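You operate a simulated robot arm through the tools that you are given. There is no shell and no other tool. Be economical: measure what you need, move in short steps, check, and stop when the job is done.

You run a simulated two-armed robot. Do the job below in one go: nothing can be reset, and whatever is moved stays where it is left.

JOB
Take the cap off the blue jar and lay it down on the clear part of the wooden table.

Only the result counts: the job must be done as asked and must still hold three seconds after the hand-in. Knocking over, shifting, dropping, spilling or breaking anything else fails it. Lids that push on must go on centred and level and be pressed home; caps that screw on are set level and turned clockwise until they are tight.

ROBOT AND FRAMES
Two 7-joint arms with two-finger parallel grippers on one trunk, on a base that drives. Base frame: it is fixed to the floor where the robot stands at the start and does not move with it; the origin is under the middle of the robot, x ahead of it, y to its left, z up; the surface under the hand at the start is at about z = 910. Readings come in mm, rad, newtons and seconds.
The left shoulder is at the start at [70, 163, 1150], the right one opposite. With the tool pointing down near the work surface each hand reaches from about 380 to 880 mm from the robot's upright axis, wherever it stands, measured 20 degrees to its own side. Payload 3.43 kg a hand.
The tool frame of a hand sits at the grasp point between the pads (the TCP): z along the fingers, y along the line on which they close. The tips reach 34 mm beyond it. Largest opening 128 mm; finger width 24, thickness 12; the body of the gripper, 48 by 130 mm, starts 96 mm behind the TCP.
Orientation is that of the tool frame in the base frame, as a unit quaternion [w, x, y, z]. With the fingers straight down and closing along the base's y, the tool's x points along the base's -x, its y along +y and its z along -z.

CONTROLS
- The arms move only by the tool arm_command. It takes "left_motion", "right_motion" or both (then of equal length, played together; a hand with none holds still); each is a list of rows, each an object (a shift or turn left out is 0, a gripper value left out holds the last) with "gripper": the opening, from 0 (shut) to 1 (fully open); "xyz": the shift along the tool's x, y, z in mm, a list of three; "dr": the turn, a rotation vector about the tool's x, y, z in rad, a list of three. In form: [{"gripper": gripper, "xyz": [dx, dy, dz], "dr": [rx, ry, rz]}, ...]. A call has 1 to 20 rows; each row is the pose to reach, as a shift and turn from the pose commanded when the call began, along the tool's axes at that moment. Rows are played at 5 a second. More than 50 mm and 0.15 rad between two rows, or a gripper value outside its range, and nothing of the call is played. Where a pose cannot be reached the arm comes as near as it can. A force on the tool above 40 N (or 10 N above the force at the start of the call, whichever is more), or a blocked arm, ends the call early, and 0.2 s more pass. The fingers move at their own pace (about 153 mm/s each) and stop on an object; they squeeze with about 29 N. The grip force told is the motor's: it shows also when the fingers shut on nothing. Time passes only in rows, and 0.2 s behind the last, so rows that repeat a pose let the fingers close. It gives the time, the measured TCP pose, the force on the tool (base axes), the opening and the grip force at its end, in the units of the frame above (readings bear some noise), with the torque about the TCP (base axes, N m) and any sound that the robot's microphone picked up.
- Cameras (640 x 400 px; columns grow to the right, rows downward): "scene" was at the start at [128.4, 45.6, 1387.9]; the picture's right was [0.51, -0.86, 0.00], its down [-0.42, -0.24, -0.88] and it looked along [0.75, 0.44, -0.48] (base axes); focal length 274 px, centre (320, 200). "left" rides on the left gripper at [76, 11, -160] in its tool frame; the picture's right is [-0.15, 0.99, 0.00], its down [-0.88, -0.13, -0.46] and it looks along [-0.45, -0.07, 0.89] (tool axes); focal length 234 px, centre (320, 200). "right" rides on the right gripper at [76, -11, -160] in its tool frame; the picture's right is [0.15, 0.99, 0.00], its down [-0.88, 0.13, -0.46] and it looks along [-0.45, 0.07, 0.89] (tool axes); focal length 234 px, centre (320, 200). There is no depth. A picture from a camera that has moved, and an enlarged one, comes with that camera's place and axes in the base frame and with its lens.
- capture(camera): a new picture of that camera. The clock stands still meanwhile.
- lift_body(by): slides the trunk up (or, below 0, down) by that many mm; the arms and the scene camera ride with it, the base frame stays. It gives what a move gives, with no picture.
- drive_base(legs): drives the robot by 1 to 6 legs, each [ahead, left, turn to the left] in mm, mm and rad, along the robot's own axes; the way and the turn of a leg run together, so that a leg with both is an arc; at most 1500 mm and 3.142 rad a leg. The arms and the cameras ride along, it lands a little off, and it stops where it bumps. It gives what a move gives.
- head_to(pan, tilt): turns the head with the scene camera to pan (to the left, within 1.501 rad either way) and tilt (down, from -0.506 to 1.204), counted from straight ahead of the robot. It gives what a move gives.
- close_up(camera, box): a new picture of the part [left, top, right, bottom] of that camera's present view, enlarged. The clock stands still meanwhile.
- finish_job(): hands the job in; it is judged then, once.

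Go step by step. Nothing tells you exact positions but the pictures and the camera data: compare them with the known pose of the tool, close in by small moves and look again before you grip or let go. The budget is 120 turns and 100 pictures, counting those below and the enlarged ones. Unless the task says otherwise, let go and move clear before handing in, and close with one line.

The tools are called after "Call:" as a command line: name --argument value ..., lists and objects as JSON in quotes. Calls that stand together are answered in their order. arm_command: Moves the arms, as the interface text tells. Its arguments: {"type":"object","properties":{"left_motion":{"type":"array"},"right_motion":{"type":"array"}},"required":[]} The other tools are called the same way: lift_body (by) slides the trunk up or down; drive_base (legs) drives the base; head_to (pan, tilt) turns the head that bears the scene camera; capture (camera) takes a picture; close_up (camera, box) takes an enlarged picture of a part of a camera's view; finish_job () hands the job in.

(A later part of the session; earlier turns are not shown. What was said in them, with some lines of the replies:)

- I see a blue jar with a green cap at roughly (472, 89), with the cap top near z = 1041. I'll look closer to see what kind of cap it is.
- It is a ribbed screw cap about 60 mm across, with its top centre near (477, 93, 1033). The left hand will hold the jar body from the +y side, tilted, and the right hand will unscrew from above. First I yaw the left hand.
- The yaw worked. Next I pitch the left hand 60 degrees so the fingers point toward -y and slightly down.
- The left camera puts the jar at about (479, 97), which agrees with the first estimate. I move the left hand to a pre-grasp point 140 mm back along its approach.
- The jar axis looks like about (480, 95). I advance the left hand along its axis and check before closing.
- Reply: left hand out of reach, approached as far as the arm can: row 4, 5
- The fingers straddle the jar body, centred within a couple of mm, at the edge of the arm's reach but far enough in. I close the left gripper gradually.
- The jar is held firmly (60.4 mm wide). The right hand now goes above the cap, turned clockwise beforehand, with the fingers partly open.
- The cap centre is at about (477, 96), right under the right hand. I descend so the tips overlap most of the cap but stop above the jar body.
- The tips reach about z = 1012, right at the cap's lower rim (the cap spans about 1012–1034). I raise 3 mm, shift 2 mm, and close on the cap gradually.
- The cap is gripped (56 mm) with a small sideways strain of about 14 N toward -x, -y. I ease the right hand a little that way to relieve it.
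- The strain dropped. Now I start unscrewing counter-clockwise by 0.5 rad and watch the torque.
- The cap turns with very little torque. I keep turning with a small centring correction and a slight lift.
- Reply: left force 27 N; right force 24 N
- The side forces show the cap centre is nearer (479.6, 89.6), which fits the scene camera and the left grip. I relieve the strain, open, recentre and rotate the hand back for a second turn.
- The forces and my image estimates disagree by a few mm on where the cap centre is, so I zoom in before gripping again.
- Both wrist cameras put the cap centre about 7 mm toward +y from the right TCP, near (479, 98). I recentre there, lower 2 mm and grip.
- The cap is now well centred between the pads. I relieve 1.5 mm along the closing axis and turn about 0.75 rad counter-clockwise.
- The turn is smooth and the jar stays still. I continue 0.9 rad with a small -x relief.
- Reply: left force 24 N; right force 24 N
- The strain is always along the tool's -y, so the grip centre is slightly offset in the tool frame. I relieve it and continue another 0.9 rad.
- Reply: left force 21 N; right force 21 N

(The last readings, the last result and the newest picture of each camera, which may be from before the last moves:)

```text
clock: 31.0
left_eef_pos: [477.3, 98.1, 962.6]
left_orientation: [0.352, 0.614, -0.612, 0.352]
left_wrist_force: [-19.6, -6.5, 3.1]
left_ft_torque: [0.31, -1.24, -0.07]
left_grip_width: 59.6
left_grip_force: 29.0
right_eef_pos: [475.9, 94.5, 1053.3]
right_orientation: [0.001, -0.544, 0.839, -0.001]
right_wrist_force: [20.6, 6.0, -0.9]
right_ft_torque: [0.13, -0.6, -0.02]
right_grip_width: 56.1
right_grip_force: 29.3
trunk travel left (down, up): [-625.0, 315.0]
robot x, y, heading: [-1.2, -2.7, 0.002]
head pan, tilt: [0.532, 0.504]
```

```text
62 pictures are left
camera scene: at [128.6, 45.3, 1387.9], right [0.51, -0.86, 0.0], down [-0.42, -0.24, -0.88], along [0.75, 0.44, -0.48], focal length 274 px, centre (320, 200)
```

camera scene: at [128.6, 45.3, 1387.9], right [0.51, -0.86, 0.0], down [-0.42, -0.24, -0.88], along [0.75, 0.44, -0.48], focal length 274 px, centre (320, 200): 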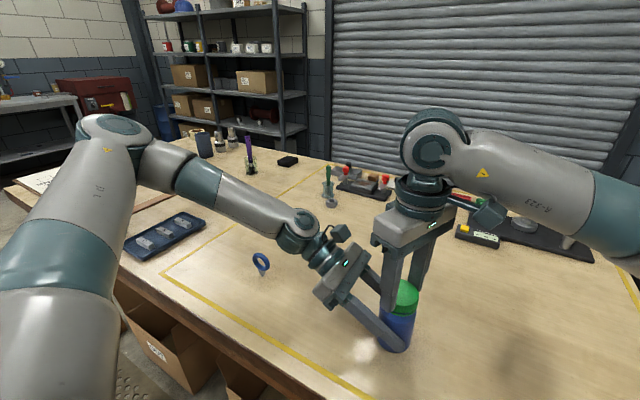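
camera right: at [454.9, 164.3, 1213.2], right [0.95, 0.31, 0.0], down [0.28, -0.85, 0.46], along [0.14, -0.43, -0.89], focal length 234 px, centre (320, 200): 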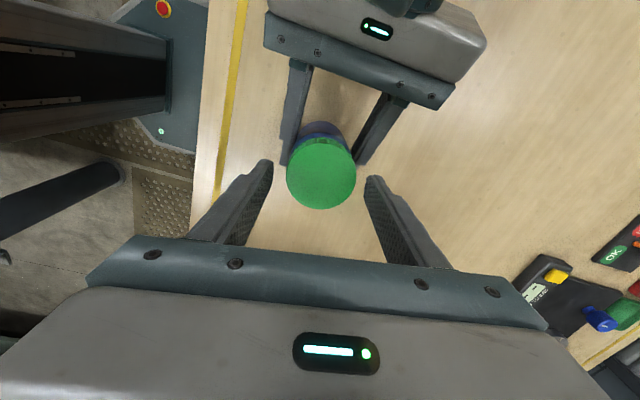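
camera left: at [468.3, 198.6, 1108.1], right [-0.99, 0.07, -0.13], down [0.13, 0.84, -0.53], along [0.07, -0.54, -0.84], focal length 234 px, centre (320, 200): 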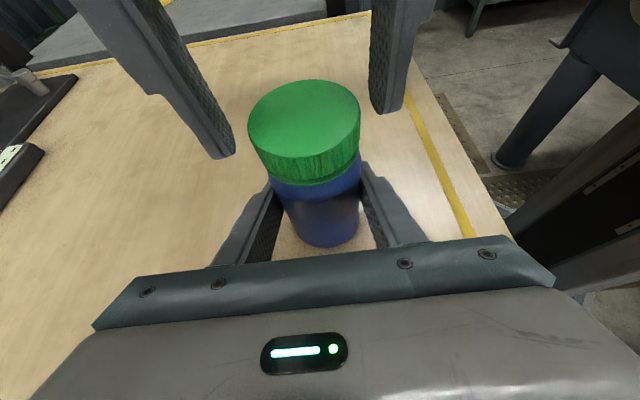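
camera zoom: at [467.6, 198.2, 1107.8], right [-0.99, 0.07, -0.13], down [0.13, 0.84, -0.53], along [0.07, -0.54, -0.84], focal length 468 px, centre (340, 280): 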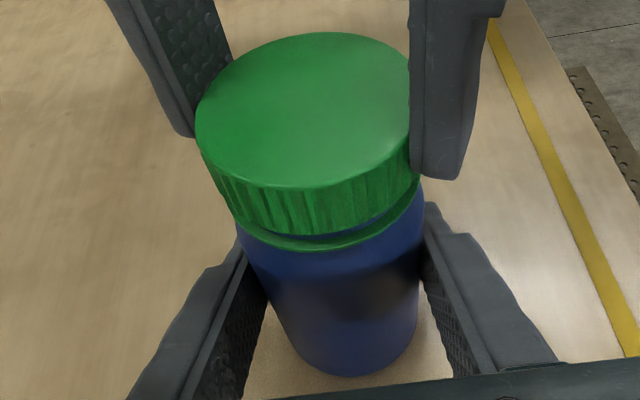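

The gap under the cap is growing, so it is unscrewing. I relieve the strain and test with a gentle 3 mm lift.

Call:
arm_command --right_motion '[{"xyz": [0, -2, 0]}, {"xyz": [0, -4.5, 0]}, {"xyz": [0, -4.5, -1]}, {"xyz": [0, -4.5, -2]}, {"xyz": [0, -4.5, -3]}]'

Call:
close_up --camera "left" --box '[220, 60, 400, 260]'

```text
clock: 32.2
left_eef_pos: [480.3, 99.1, 963.9]
left_orientation: [0.35, 0.614, -0.613, 0.353]
left_wrist_force: [-1.6, -18.0, 9.4]
left_ft_torque: [0.62, -0.26, 0.01]
left_grip_width: 59.9
left_grip_force: 29.3
right_eef_pos: [479.4, 91.9, 1053.3]
right_orientation: [-0.001, -0.544, 0.839, 0.0]
right_wrist_force: [1.7, 18.4, -13.4]
right_ft_torque: [0.9, 0.15, 0.03]
right_grip_width: 56.4
right_grip_force: 29.1
trunk travel left (down, up): [-625.0, 315.0]
robot x, y, heading: [1.5, -4.4, -0.004]
head pan, tilt: [0.532, 0.504]
```

```text
2.00 times, centred on (310, 160) of left
camera zoom: at [469.0, 198.7, 1108.7], right [-0.99, 0.07, -0.13], down [0.13, 0.84, -0.53], along [0.07, -0.54, -0.84], focal length 468 px, centre (340, 280)
```

zoom: 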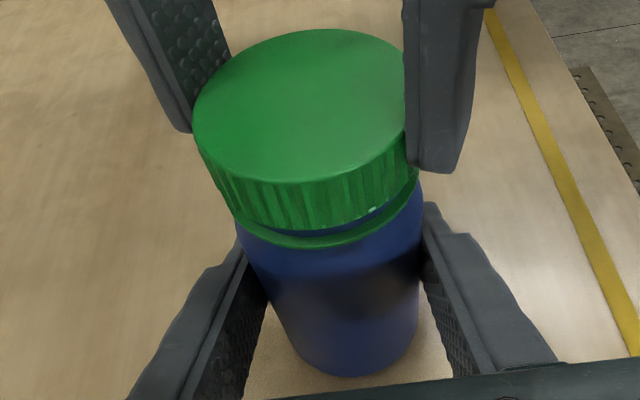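

There is still 13 N of resistance, so the thread is still engaged. I take the lift out, recentre, open and swing the hand back for a third turn.

Call:
arm_command --right_motion '[{"xyz": [-1.8, 0.8, 2]}, {"xyz": [-3.6, 1.6, 2.5]}, {"gripper": 0.6, "xyz": [-3.6, 1.6, 2.5]}, {"xyz": [-3.6, 1.6, 2.5], "dr": [0, 0, 0.14]}, {"xyz": [-3.6, 1.6, 2.5], "dr": [0, 0, 0.28]}, {"xyz": [-3.6, 1.6, 2.5], "dr": [0, 0, 0.42]}, {"xyz": [-3.6, 1.6, 2.5], "dr": [0, 0, 0.56]}, {"xyz": [-3.6, 1.6, 2.5], "dr": [0, 0, 0.7]}, {"xyz": [-3.6, 1.6, 2.5], "dr": [0, 0, 0.84]}, {"xyz": [-3.6, 1.6, 2.5], "dr": [0, 0, 0.98]}, {"xyz": [-3.6, 1.6, 2.5], "dr": [0, 0, 1.12]}, {"xyz": [-3.6, 1.6, 2.5], "dr": [0, 0, 1.26]}, {"xyz": [-3.6, 1.6, 2.5], "dr": [0, 0, 1.4]}, {"xyz": [-3.6, 1.6, 2.5], "dr": [0, 0, 1.54]}, {"xyz": [-3.6, 1.6, 2.5], "dr": [0, 0, 1.68]}, {"xyz": [-3.6, 1.6, 2.5], "dr": [0, 0, 1.82]}, {"xyz": [-3.6, 1.6, 2.5], "dr": [0, 0, 1.96]}, {"xyz": [-3.6, 1.6, 2.5], "dr": [0, 0, 2.1]}, {"xyz": [-3.6, 1.6, 2.5], "dr": [0, 0, 2.24]}, {"xyz": [-3.6, 1.6, 2.5], "dr": [0, 0, 2.38]}]'

Call:
close_up --camera "left" --box '[220, 60, 400, 260]'

Call:
close_up --camera "right" --box '[240, 110, 400, 230]'

```text
clock: 36.4
left_eef_pos: [480.1, 98.0, 961.8]
left_orientation: [0.35, 0.615, -0.612, 0.354]
left_wrist_force: [0.2, -0.5, 0.5]
left_ft_torque: [0.05, -0.01, -0.02]
left_grip_width: 59.6
left_grip_force: 28.4
right_eef_pos: [480.2, 96.2, 1055.0]
right_orientation: [-0.001, 0.578, 0.816, 0.0]
right_wrist_force: [0.3, 1.0, 0.4]
right_ft_torque: [0.03, -0.01, 0.0]
right_grip_width: 76.9
right_grip_force: 0.0
trunk travel left (down, up): [-625.0, 315.0]
robot x, y, heading: [-1.3, -3.0, -0.001]
head pan, tilt: [0.532, 0.504]
```

```text
2.00 times, centred on (310, 160) of left
camera zoom: at [468.5, 198.8, 1107.8], right [-0.99, 0.07, -0.13], down [0.13, 0.84, -0.53], along [0.07, -0.54, -0.84], focal length 468 px, centre (340, 280)
```

zoom: 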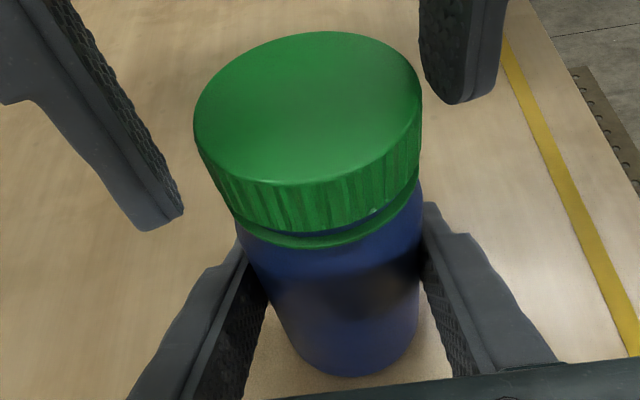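

```text
3.33 times, centred on (320, 170) of right
camera zoom: at [442.5, 164.4, 1213.6], right [0.88, 0.47, 0.0], down [0.42, -0.79, 0.46], along [0.21, -0.4, -0.89], focal length 781 px, centre (320, 300)
```

zoom: 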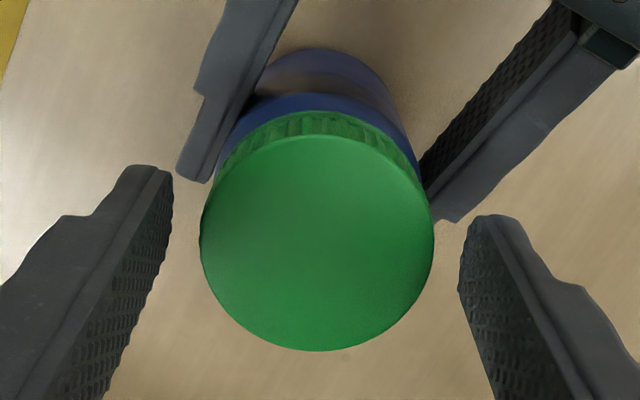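

The cap is raised and centred. I grip it and turn about 1.5 rad, compensating for the offset along the way.

Call:
arm_command --right_motion '[{"gripper": 0.5, "xyz": [1.2, 0, 0]}, {"gripper": 0.46, "xyz": [1.2, 0, 0]}, {"gripper": 0.42, "xyz": [1.2, 0, 0]}, {"gripper": 0.2, "xyz": [1.2, 0, 0]}, {"gripper": 0.0, "xyz": [1.2, 0, 0]}, {"xyz": [1.2, -1.5, 0]}, {"xyz": [1.2, -3, 0]}, {"xyz": [0.8, -3, 0], "dr": [0, 0, -0.15]}, {"xyz": [0.3, -2.9, -0.2], "dr": [0, 0, -0.3]}, {"xyz": [-0.1, -2.7, -0.3], "dr": [0, 0, -0.45]}, {"xyz": [-0.5, -2.5, -0.4], "dr": [0, 0, -0.6]}, {"xyz": [-0.9, -2.2, -0.5], "dr": [0, 0, -0.75]}, {"xyz": [-1.2, -1.9, -0.6], "dr": [0, 0, -0.9]}, {"xyz": [-1.4, -1.5, -0.7], "dr": [0, 0, -1.05]}, {"xyz": [-1.6, -1.1, -0.8], "dr": [0, 0, -1.2]}, {"xyz": [-1.7, -0.7, -0.9], "dr": [0, 0, -1.35]}, {"xyz": [-1.8, -0.2, -1], "dr": [0, 0, -1.5]}, {"xyz": [-1.8, -0.2, -1], "dr": [0, 0, -1.5]}]'

Call:
close_up --camera "left" --box '[220, 60, 400, 260]'

```text
clock: 40.2
left_eef_pos: [481.2, 99.7, 961.6]
left_orientation: [0.35, 0.616, -0.611, 0.354]
left_wrist_force: [9.2, 0.6, 0.2]
left_ft_torque: [-0.03, 0.5, 0.05]
left_grip_width: 59.8
left_grip_force: 29.0
right_eef_pos: [480.6, 94.1, 1053.9]
right_orientation: [-0.001, -0.136, 0.991, 0.0]
right_wrist_force: [-9.0, -1.0, -0.7]
right_ft_torque: [-0.04, 0.24, -0.02]
right_grip_width: 56.0
right_grip_force: 29.2
trunk travel left (down, up): [-625.0, 315.0]
robot x, y, heading: [2.6, -2.6, 0.002]
head pan, tilt: [0.532, 0.504]
```

```text
2.00 times, centred on (310, 160) of left
camera zoom: at [469.1, 199.1, 1107.8], right [-0.99, 0.07, -0.13], down [0.13, 0.84, -0.53], along [0.07, -0.54, -0.84], focal length 468 px, centre (340, 280)
```

zoom: 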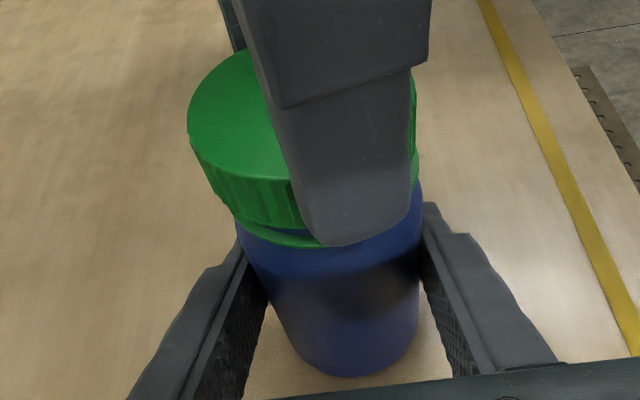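

Forces are low and the gap is larger. I test another lift in small steps.

Call:
arm_command --right_motion '[{"xyz": [2, 0, -1]}, {"xyz": [2, 0, -2]}, {"xyz": [2, 0, -3]}]'

Call:
close_up --camera "left" --box '[220, 60, 400, 260]'

```text
clock: 41.0
left_eef_pos: [479.4, 98.3, 962.6]
left_orientation: [0.35, 0.615, -0.612, 0.353]
left_wrist_force: [3.4, 0.5, -0.1]
left_ft_torque: [-0.03, 0.22, 0.0]
left_grip_width: 59.7
left_grip_force: 29.2
right_eef_pos: [478.2, 93.9, 1056.5]
right_orientation: [0.0, -0.135, 0.991, 0.0]
right_wrist_force: [-2.8, -1.1, -2.3]
right_ft_torque: [-0.04, 0.06, 0.05]
right_grip_width: 56.0
right_grip_force: 29.1
trunk travel left (down, up): [-625.0, 315.0]
robot x, y, heading: [1.8, -0.4, -0.001]
head pan, tilt: [0.532, 0.504]
```

```text
2.00 times, centred on (310, 160) of left
camera zoom: at [468.4, 198.8, 1107.7], right [-0.99, 0.07, -0.13], down [0.13, 0.84, -0.53], along [0.07, -0.54, -0.84], focal length 468 px, centre (340, 280)
```

zoom: 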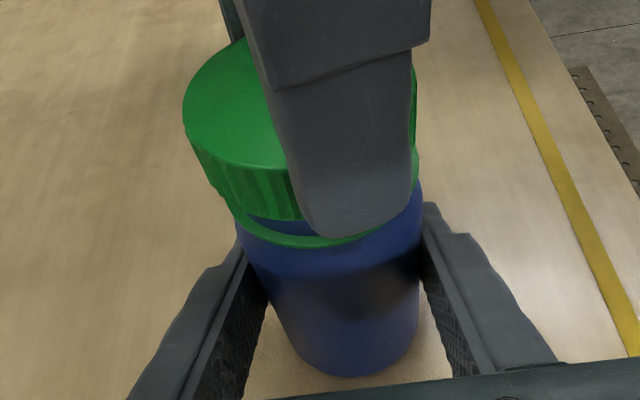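

The cap came up freely, with only about 2 N of weight, so the thread is out. I lift it straight up clear of the neck.

Call:
arm_command --right_motion '[{"xyz": [0, 0, -4]}, {"xyz": [0, 0, -8]}, {"xyz": [0, 0, -14]}, {"xyz": [0, 0, -22]}, {"xyz": [0, 0, -40]}, {"xyz": [0, 0, -65]}, {"xyz": [0, 0, -80]}]'

Call:
capture --camera "scene"

Call:
capture --camera "left"

Call:
capture --camera "right"

```text
clock: 42.6
left_eef_pos: [478.2, 99.2, 962.9]
left_orientation: [0.352, 0.614, -0.613, 0.353]
left_wrist_force: [0.2, 0.0, -0.2]
left_ft_torque: [0.03, -0.01, 0.0]
left_grip_width: 59.9
left_grip_force: 29.1
right_eef_pos: [477.2, 93.8, 1136.6]
right_orientation: [0.0, -0.135, 0.991, 0.001]
right_wrist_force: [-0.3, -0.3, 0.4]
right_ft_torque: [-0.01, 0.0, 0.03]
right_grip_width: 56.2
right_grip_force: 28.9
trunk travel left (down, up): [-625.0, 315.0]
robot x, y, heading: [1.7, 1.6, 0.003]
head pan, tilt: [0.532, 0.504]
```

```text
56 pictures are left
camera scene: at [128.7, 45.8, 1387.8], right [0.51, -0.86, 0.0], down [-0.42, -0.25, -0.88], along [0.75, 0.44, -0.48], focal length 274 px, centre (320, 200)
```

scene: 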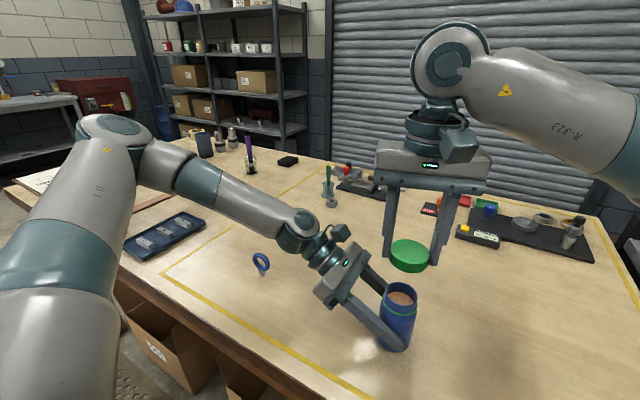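

```text
55 pictures are left
camera left: at [468.4, 198.9, 1107.8], right [-0.99, 0.07, -0.13], down [0.13, 0.84, -0.53], along [0.07, -0.54, -0.84], focal length 234 px, centre (320, 200)
```

left: 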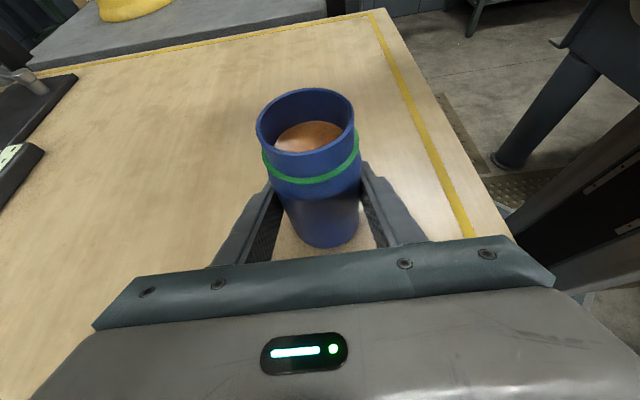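

```text
54 pictures are left
camera right: at [406.7, 63.5, 1298.4], right [-0.41, 0.91, 0.0], down [0.81, 0.36, 0.46], along [0.42, 0.18, -0.89], focal length 234 px, centre (320, 200)
```

right: 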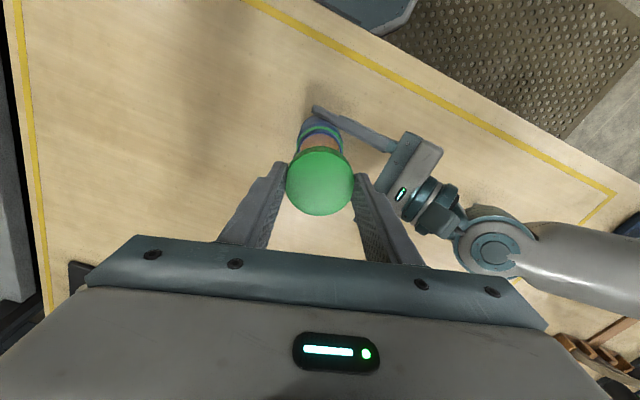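

The cap is off and level in the grip, and the jar is still upright. I carry the cap to the clear table area near (530, -60) and come down partway.

Call:
arm_command --right_motion '[{"xyz": [-2, -40, 0]}, {"xyz": [-5, -80, 0]}, {"xyz": [-8, -122, 0]}, {"xyz": [-10, -162, 0]}, {"xyz": [-10, -162, 40]}, {"xyz": [-10, -162, 80]}, {"xyz": [-10, -162, 120]}, {"xyz": [-10, -162, 150]}, {"xyz": [-10, -162, 150]}]'

Call:
capture --camera "scene"

Call:
close_up --camera "scene" --box '[420, 230, 580, 380]'

Call:
capture --camera "left"

```text
clock: 44.6
left_eef_pos: [478.8, 98.8, 962.8]
left_orientation: [0.351, 0.614, -0.613, 0.353]
left_wrist_force: [0.3, 0.4, -0.8]
left_ft_torque: [0.03, -0.02, 0.0]
left_grip_width: 59.8
left_grip_force: 29.2
right_eef_pos: [531.6, -59.1, 987.2]
right_orientation: [0.001, -0.134, 0.991, 0.0]
right_wrist_force: [0.0, 0.2, -0.4]
right_ft_torque: [-0.02, 0.03, 0.01]
right_grip_width: 56.0
right_grip_force: 29.2
trunk travel left (down, up): [-625.0, 315.0]
robot x, y, heading: [1.1, 3.3, -0.004]
head pan, tilt: [0.532, 0.504]
```

```text
53 pictures are left
camera scene: at [128.5, 45.6, 1387.9], right [0.51, -0.86, 0.0], down [-0.42, -0.24, -0.88], along [0.75, 0.44, -0.48], focal length 274 px, centre (320, 200)
```

scene: 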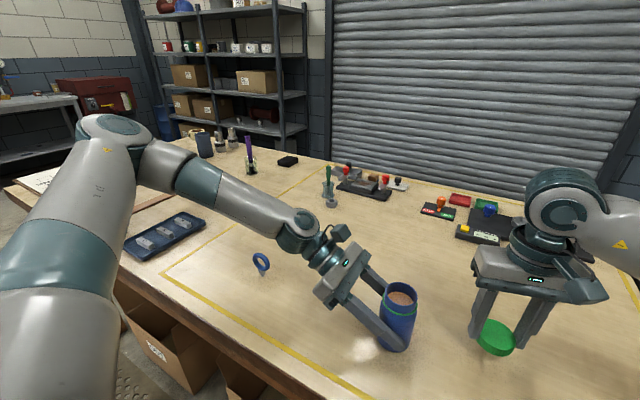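

```text
2.67 times, centred on (500, 305) of scene
camera zoom: at [128.5, 45.6, 1387.9], right [0.51, -0.86, 0.0], down [-0.42, -0.24, -0.88], along [0.75, 0.44, -0.48], focal length 730 px, centre (-160, -80)
```

zoom: 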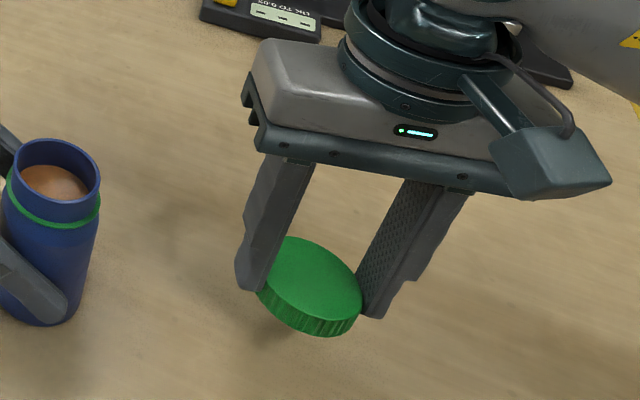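

```text
51 pictures are left
camera left: at [468.3, 198.7, 1107.9], right [-0.99, 0.07, -0.13], down [0.13, 0.84, -0.53], along [0.07, -0.54, -0.84], focal length 234 px, centre (320, 200)
```

left: 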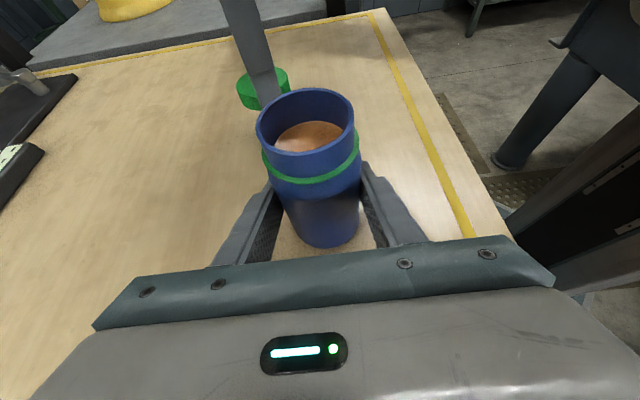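

The spot is clear. I lower to a few mm above the table and check.

Call:
arm_command --right_motion '[{"xyz": [0, 0, 15]}, {"xyz": [0, 0, 28]}, {"xyz": [0, 0, 35]}, {"xyz": [0, 0, 35]}]'

Call:
close_up --camera "left" --box '[210, 40, 310, 120]'

Call:
close_up --camera "scene" --box '[440, 290, 560, 390]'

```text
clock: 45.6
left_eef_pos: [479.1, 99.3, 961.9]
left_orientation: [0.351, 0.614, -0.613, 0.353]
left_wrist_force: [-0.4, 0.2, -0.5]
left_ft_torque: [-0.01, 0.02, 0.0]
left_grip_width: 59.6
left_grip_force: 29.3
right_eef_pos: [530.9, -60.1, 952.3]
right_orientation: [0.0, -0.135, 0.991, 0.0]
right_wrist_force: [0.1, -0.1, -0.2]
right_ft_torque: [-0.01, -0.02, 0.04]
right_grip_width: 56.2
right_grip_force: 29.1
trunk travel left (down, up): [-625.0, 315.0]
robot x, y, heading: [0.5, 0.0, -0.001]
head pan, tilt: [0.532, 0.504]
```

```text
5.00 times, centred on (260, 80) of left
camera zoom: at [468.5, 198.8, 1107.8], right [-0.99, 0.07, -0.13], down [0.13, 0.84, -0.53], along [0.07, -0.54, -0.84], focal length 1171 px, centre (620, 800)
```

zoom: 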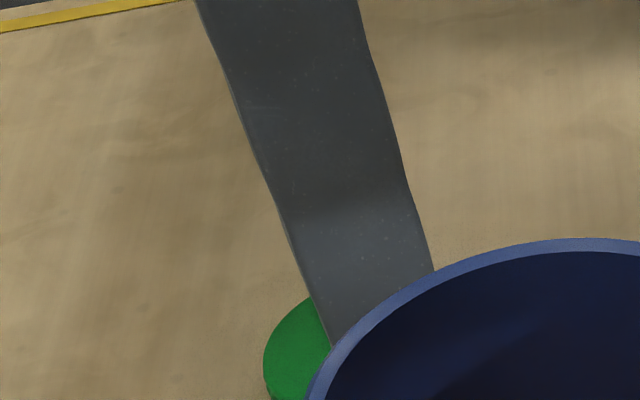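

```text
4.00 times, centred on (500, 340) of scene
camera zoom: at [128.8, 45.7, 1387.8], right [0.51, -0.86, 0.0], down [-0.42, -0.24, -0.88], along [0.75, 0.44, -0.48], focal length 1094 px, centre (-400, -360)
```

zoom: 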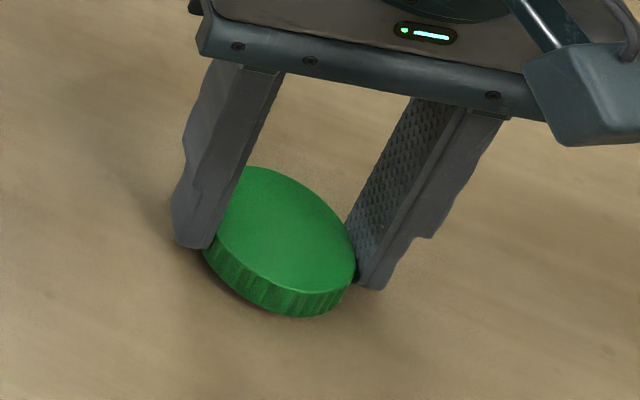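

The cap is just above the table. I lower it by fine steps until I feel contact.

Call:
arm_command --right_motion '[{"xyz": [0, 0, 1]}, {"xyz": [0, 0, 2]}, {"xyz": [0, 0, 3]}, {"xyz": [0, 0, 4]}]'

```text
clock: 46.6
left_eef_pos: [479.7, 99.4, 962.6]
left_orientation: [0.351, 0.614, -0.613, 0.352]
left_wrist_force: [0.4, -0.4, 0.8]
left_ft_torque: [0.0, 0.03, 0.01]
left_grip_width: 59.6
left_grip_force: 29.3
right_eef_pos: [530.8, -60.4, 948.2]
right_orientation: [-0.001, -0.135, 0.991, -0.001]
right_wrist_force: [-0.1, 0.9, -0.3]
right_ft_torque: [0.02, 0.02, -0.02]
right_grip_width: 56.1
right_grip_force: 29.5
trunk travel left (down, up): [-625.0, 315.0]
robot x, y, heading: [1.8, -0.6, 0.004]
head pan, tilt: [0.532, 0.504]
```

Call:
arm_command --right_motion '[{"xyz": [0, 0, 0.7]}, {"xyz": [0, 0, 1.4]}, {"xyz": [0, 0, 2]}]'

Call:
close_up --camera "scene" --box '[440, 290, 560, 390]'

```text
clock: 47.4
left_eef_pos: [478.0, 99.4, 961.4]
left_orientation: [0.351, 0.614, -0.613, 0.352]
left_wrist_force: [-0.5, -0.4, -0.2]
left_ft_torque: [0.01, -0.03, -0.02]
left_grip_width: 59.2
left_grip_force: 28.9
right_eef_pos: [531.4, -59.3, 947.0]
right_orientation: [0.0, -0.134, 0.991, 0.0]
right_wrist_force: [0.9, 0.1, 7.0]
right_ft_torque: [-0.04, 0.17, -0.03]
right_grip_width: 56.1
right_grip_force: 29.0
trunk travel left (down, up): [-625.0, 315.0]
robot x, y, heading: [-0.5, 0.7, 0.004]
head pan, tilt: [0.532, 0.504]
```

```text
4.00 times, centred on (500, 340) of scene
camera zoom: at [128.3, 45.8, 1388.0], right [0.51, -0.86, 0.0], down [-0.42, -0.25, -0.88], along [0.75, 0.44, -0.48], focal length 1094 px, centre (-400, -360)
```

zoom: 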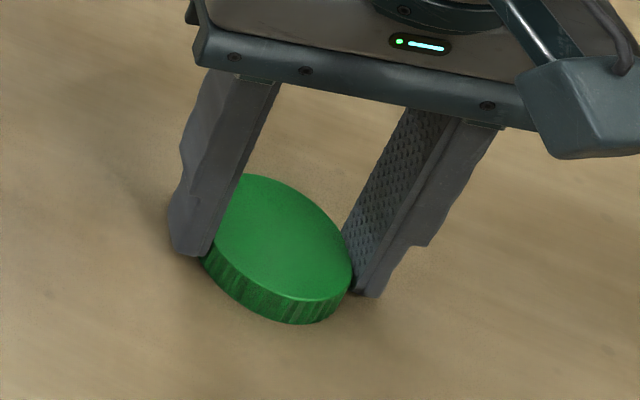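

Contact: 7 N upward, so the cap sits on the table. I release it slowly and lift straight up. I also open the left gripper gently.

Call:
arm_command --right_motion '[{"gripper": 0.46}, {"gripper": 0.5}, {"gripper": 0.55}, {"gripper": 0.65}, {"gripper": 0.7}, {"xyz": [0, 0, -20]}, {"xyz": [0, 0, -50]}, {"xyz": [0, 0, -95]}, {"xyz": [0, 0, -140]}]'

Call:
arm_command --left_motion '[{"gripper": 0.48}, {"gripper": 0.5}, {"gripper": 0.55}, {"gripper": 0.65}, {"gripper": 0.8}, {"gripper": 1.0}, {"gripper": 1.0}]'

Call:
capture --camera "scene"

Call:
capture --camera "left"

```text
clock: 49.4
left_eef_pos: [479.3, 98.8, 963.1]
left_orientation: [0.35, 0.614, -0.613, 0.353]
left_wrist_force: [-0.1, -0.9, -0.4]
left_ft_torque: [-0.01, -0.01, 0.03]
left_grip_width: 59.7
left_grip_force: 29.4
right_eef_pos: [530.6, -58.1, 1087.8]
right_orientation: [-0.001, -0.135, 0.991, 0.0]
right_wrist_force: [-0.2, -0.4, 0.4]
right_ft_torque: [0.02, 0.0, 0.02]
right_grip_width: 89.8
right_grip_force: 0.1
trunk travel left (down, up): [-625.0, 315.0]
robot x, y, heading: [-2.1, -0.6, 0.001]
head pan, tilt: [0.532, 0.504]
```

```text
clock: 51.0
left_eef_pos: [479.0, 98.4, 963.0]
left_orientation: [0.351, 0.614, -0.613, 0.353]
left_wrist_force: [0.8, 0.0, 0.0]
left_ft_torque: [0.01, 0.03, -0.03]
left_grip_width: 127.9
left_grip_force: 0.0
right_eef_pos: [531.7, -59.0, 1087.0]
right_orientation: [0.0, -0.135, 0.991, 0.0]
right_wrist_force: [0.2, 0.3, 0.0]
right_ft_torque: [0.0, -0.04, 0.02]
right_grip_width: 89.5
right_grip_force: 0.1
trunk travel left (down, up): [-625.0, 315.0]
robot x, y, heading: [-1.8, -0.7, 0.008]
head pan, tilt: [0.532, 0.504]
```

```text
47 pictures are left
camera scene: at [128.5, 45.6, 1387.9], right [0.51, -0.86, 0.0], down [-0.42, -0.24, -0.88], along [0.75, 0.44, -0.48], focal length 274 px, centre (320, 200)
```

scene: 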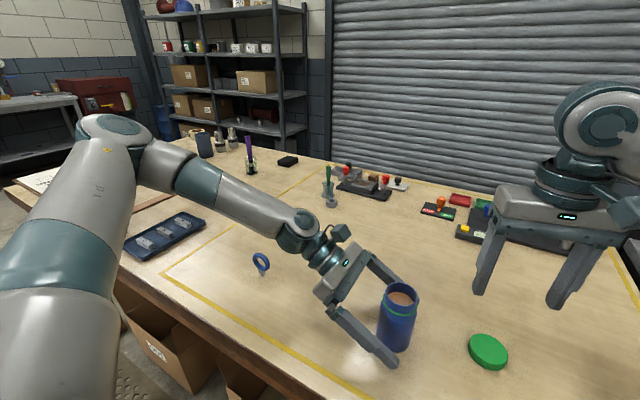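

```text
46 pictures are left
camera left: at [468.3, 198.7, 1107.9], right [-0.99, 0.07, -0.13], down [0.13, 0.84, -0.53], along [0.07, -0.54, -0.84], focal length 234 px, centre (320, 200)
```

left: 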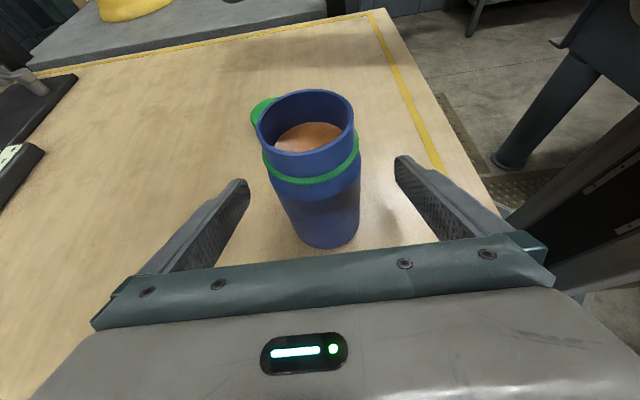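

The cap lies flat on clear table and the jar stands upright. I back the left hand out along its axis.

Call:
arm_command --left_motion '[{"xyz": [0, 0, -15]}, {"xyz": [0, 0, -40]}, {"xyz": [0, 0, -75]}, {"xyz": [0, 0, -110]}, {"xyz": [0, 0, -145]}, {"xyz": [0, 0, -180]}, {"xyz": [0, 0, -180]}]'

Call:
capture --camera "scene"

Call:
close_up --camera "scene" --box '[360, 260, 540, 380]'

```text
clock: 52.6
left_eef_pos: [478.2, 254.2, 1052.9]
left_orientation: [0.353, 0.613, -0.612, 0.353]
left_wrist_force: [-0.3, 0.7, 0.4]
left_ft_torque: [-0.01, -0.02, -0.02]
left_grip_width: 128.0
left_grip_force: 0.1
right_eef_pos: [530.9, -60.1, 1085.2]
right_orientation: [0.0, -0.135, 0.991, 0.0]
right_wrist_force: [0.3, 0.4, 0.1]
right_ft_torque: [0.01, 0.02, 0.02]
right_grip_width: 89.6
right_grip_force: 0.0
trunk travel left (down, up): [-625.0, 315.0]
robot x, y, heading: [5.1, 2.3, -0.002]
head pan, tilt: [0.532, 0.504]
```

```text
45 pictures are left
camera scene: at [129.0, 45.1, 1387.8], right [0.51, -0.86, 0.0], down [-0.42, -0.24, -0.88], along [0.75, 0.44, -0.48], focal length 274 px, centre (320, 200)
```

scene: 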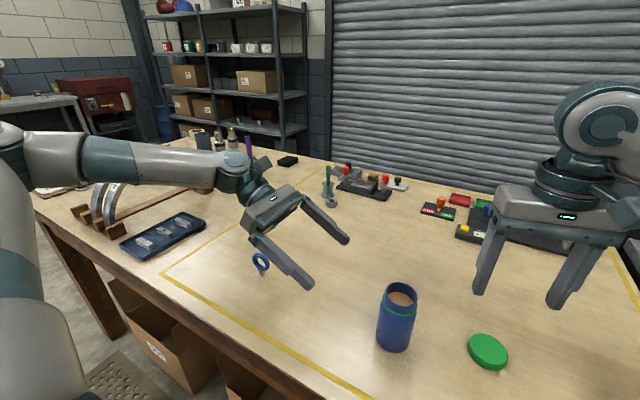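

```text
3.33 times, centred on (450, 320) of scene
camera zoom: at [129.0, 45.1, 1387.8], right [0.51, -0.86, 0.0], down [-0.42, -0.24, -0.88], along [0.75, 0.44, -0.48], focal length 912 px, centre (-113, -200)
```

zoom: 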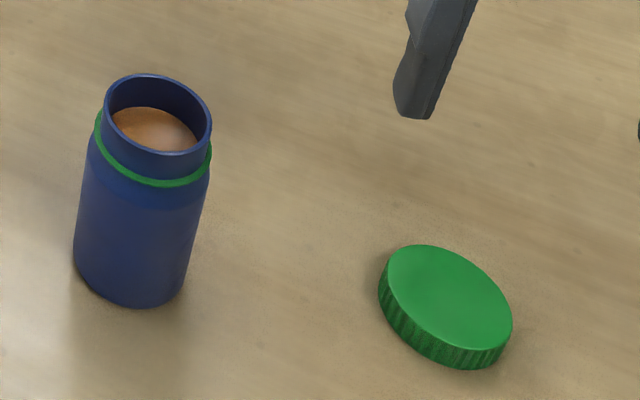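

The cap lies flat on the clear table, the jar stands upright and unspilled, and both hands are clear. I hand the job in.

Call:
finish_job

```text
The job is handed in.
```

The cap is off the blue jar and lies flat on the clear part of the wooden table; the jar stands open and upright, within a few mm of where it was.
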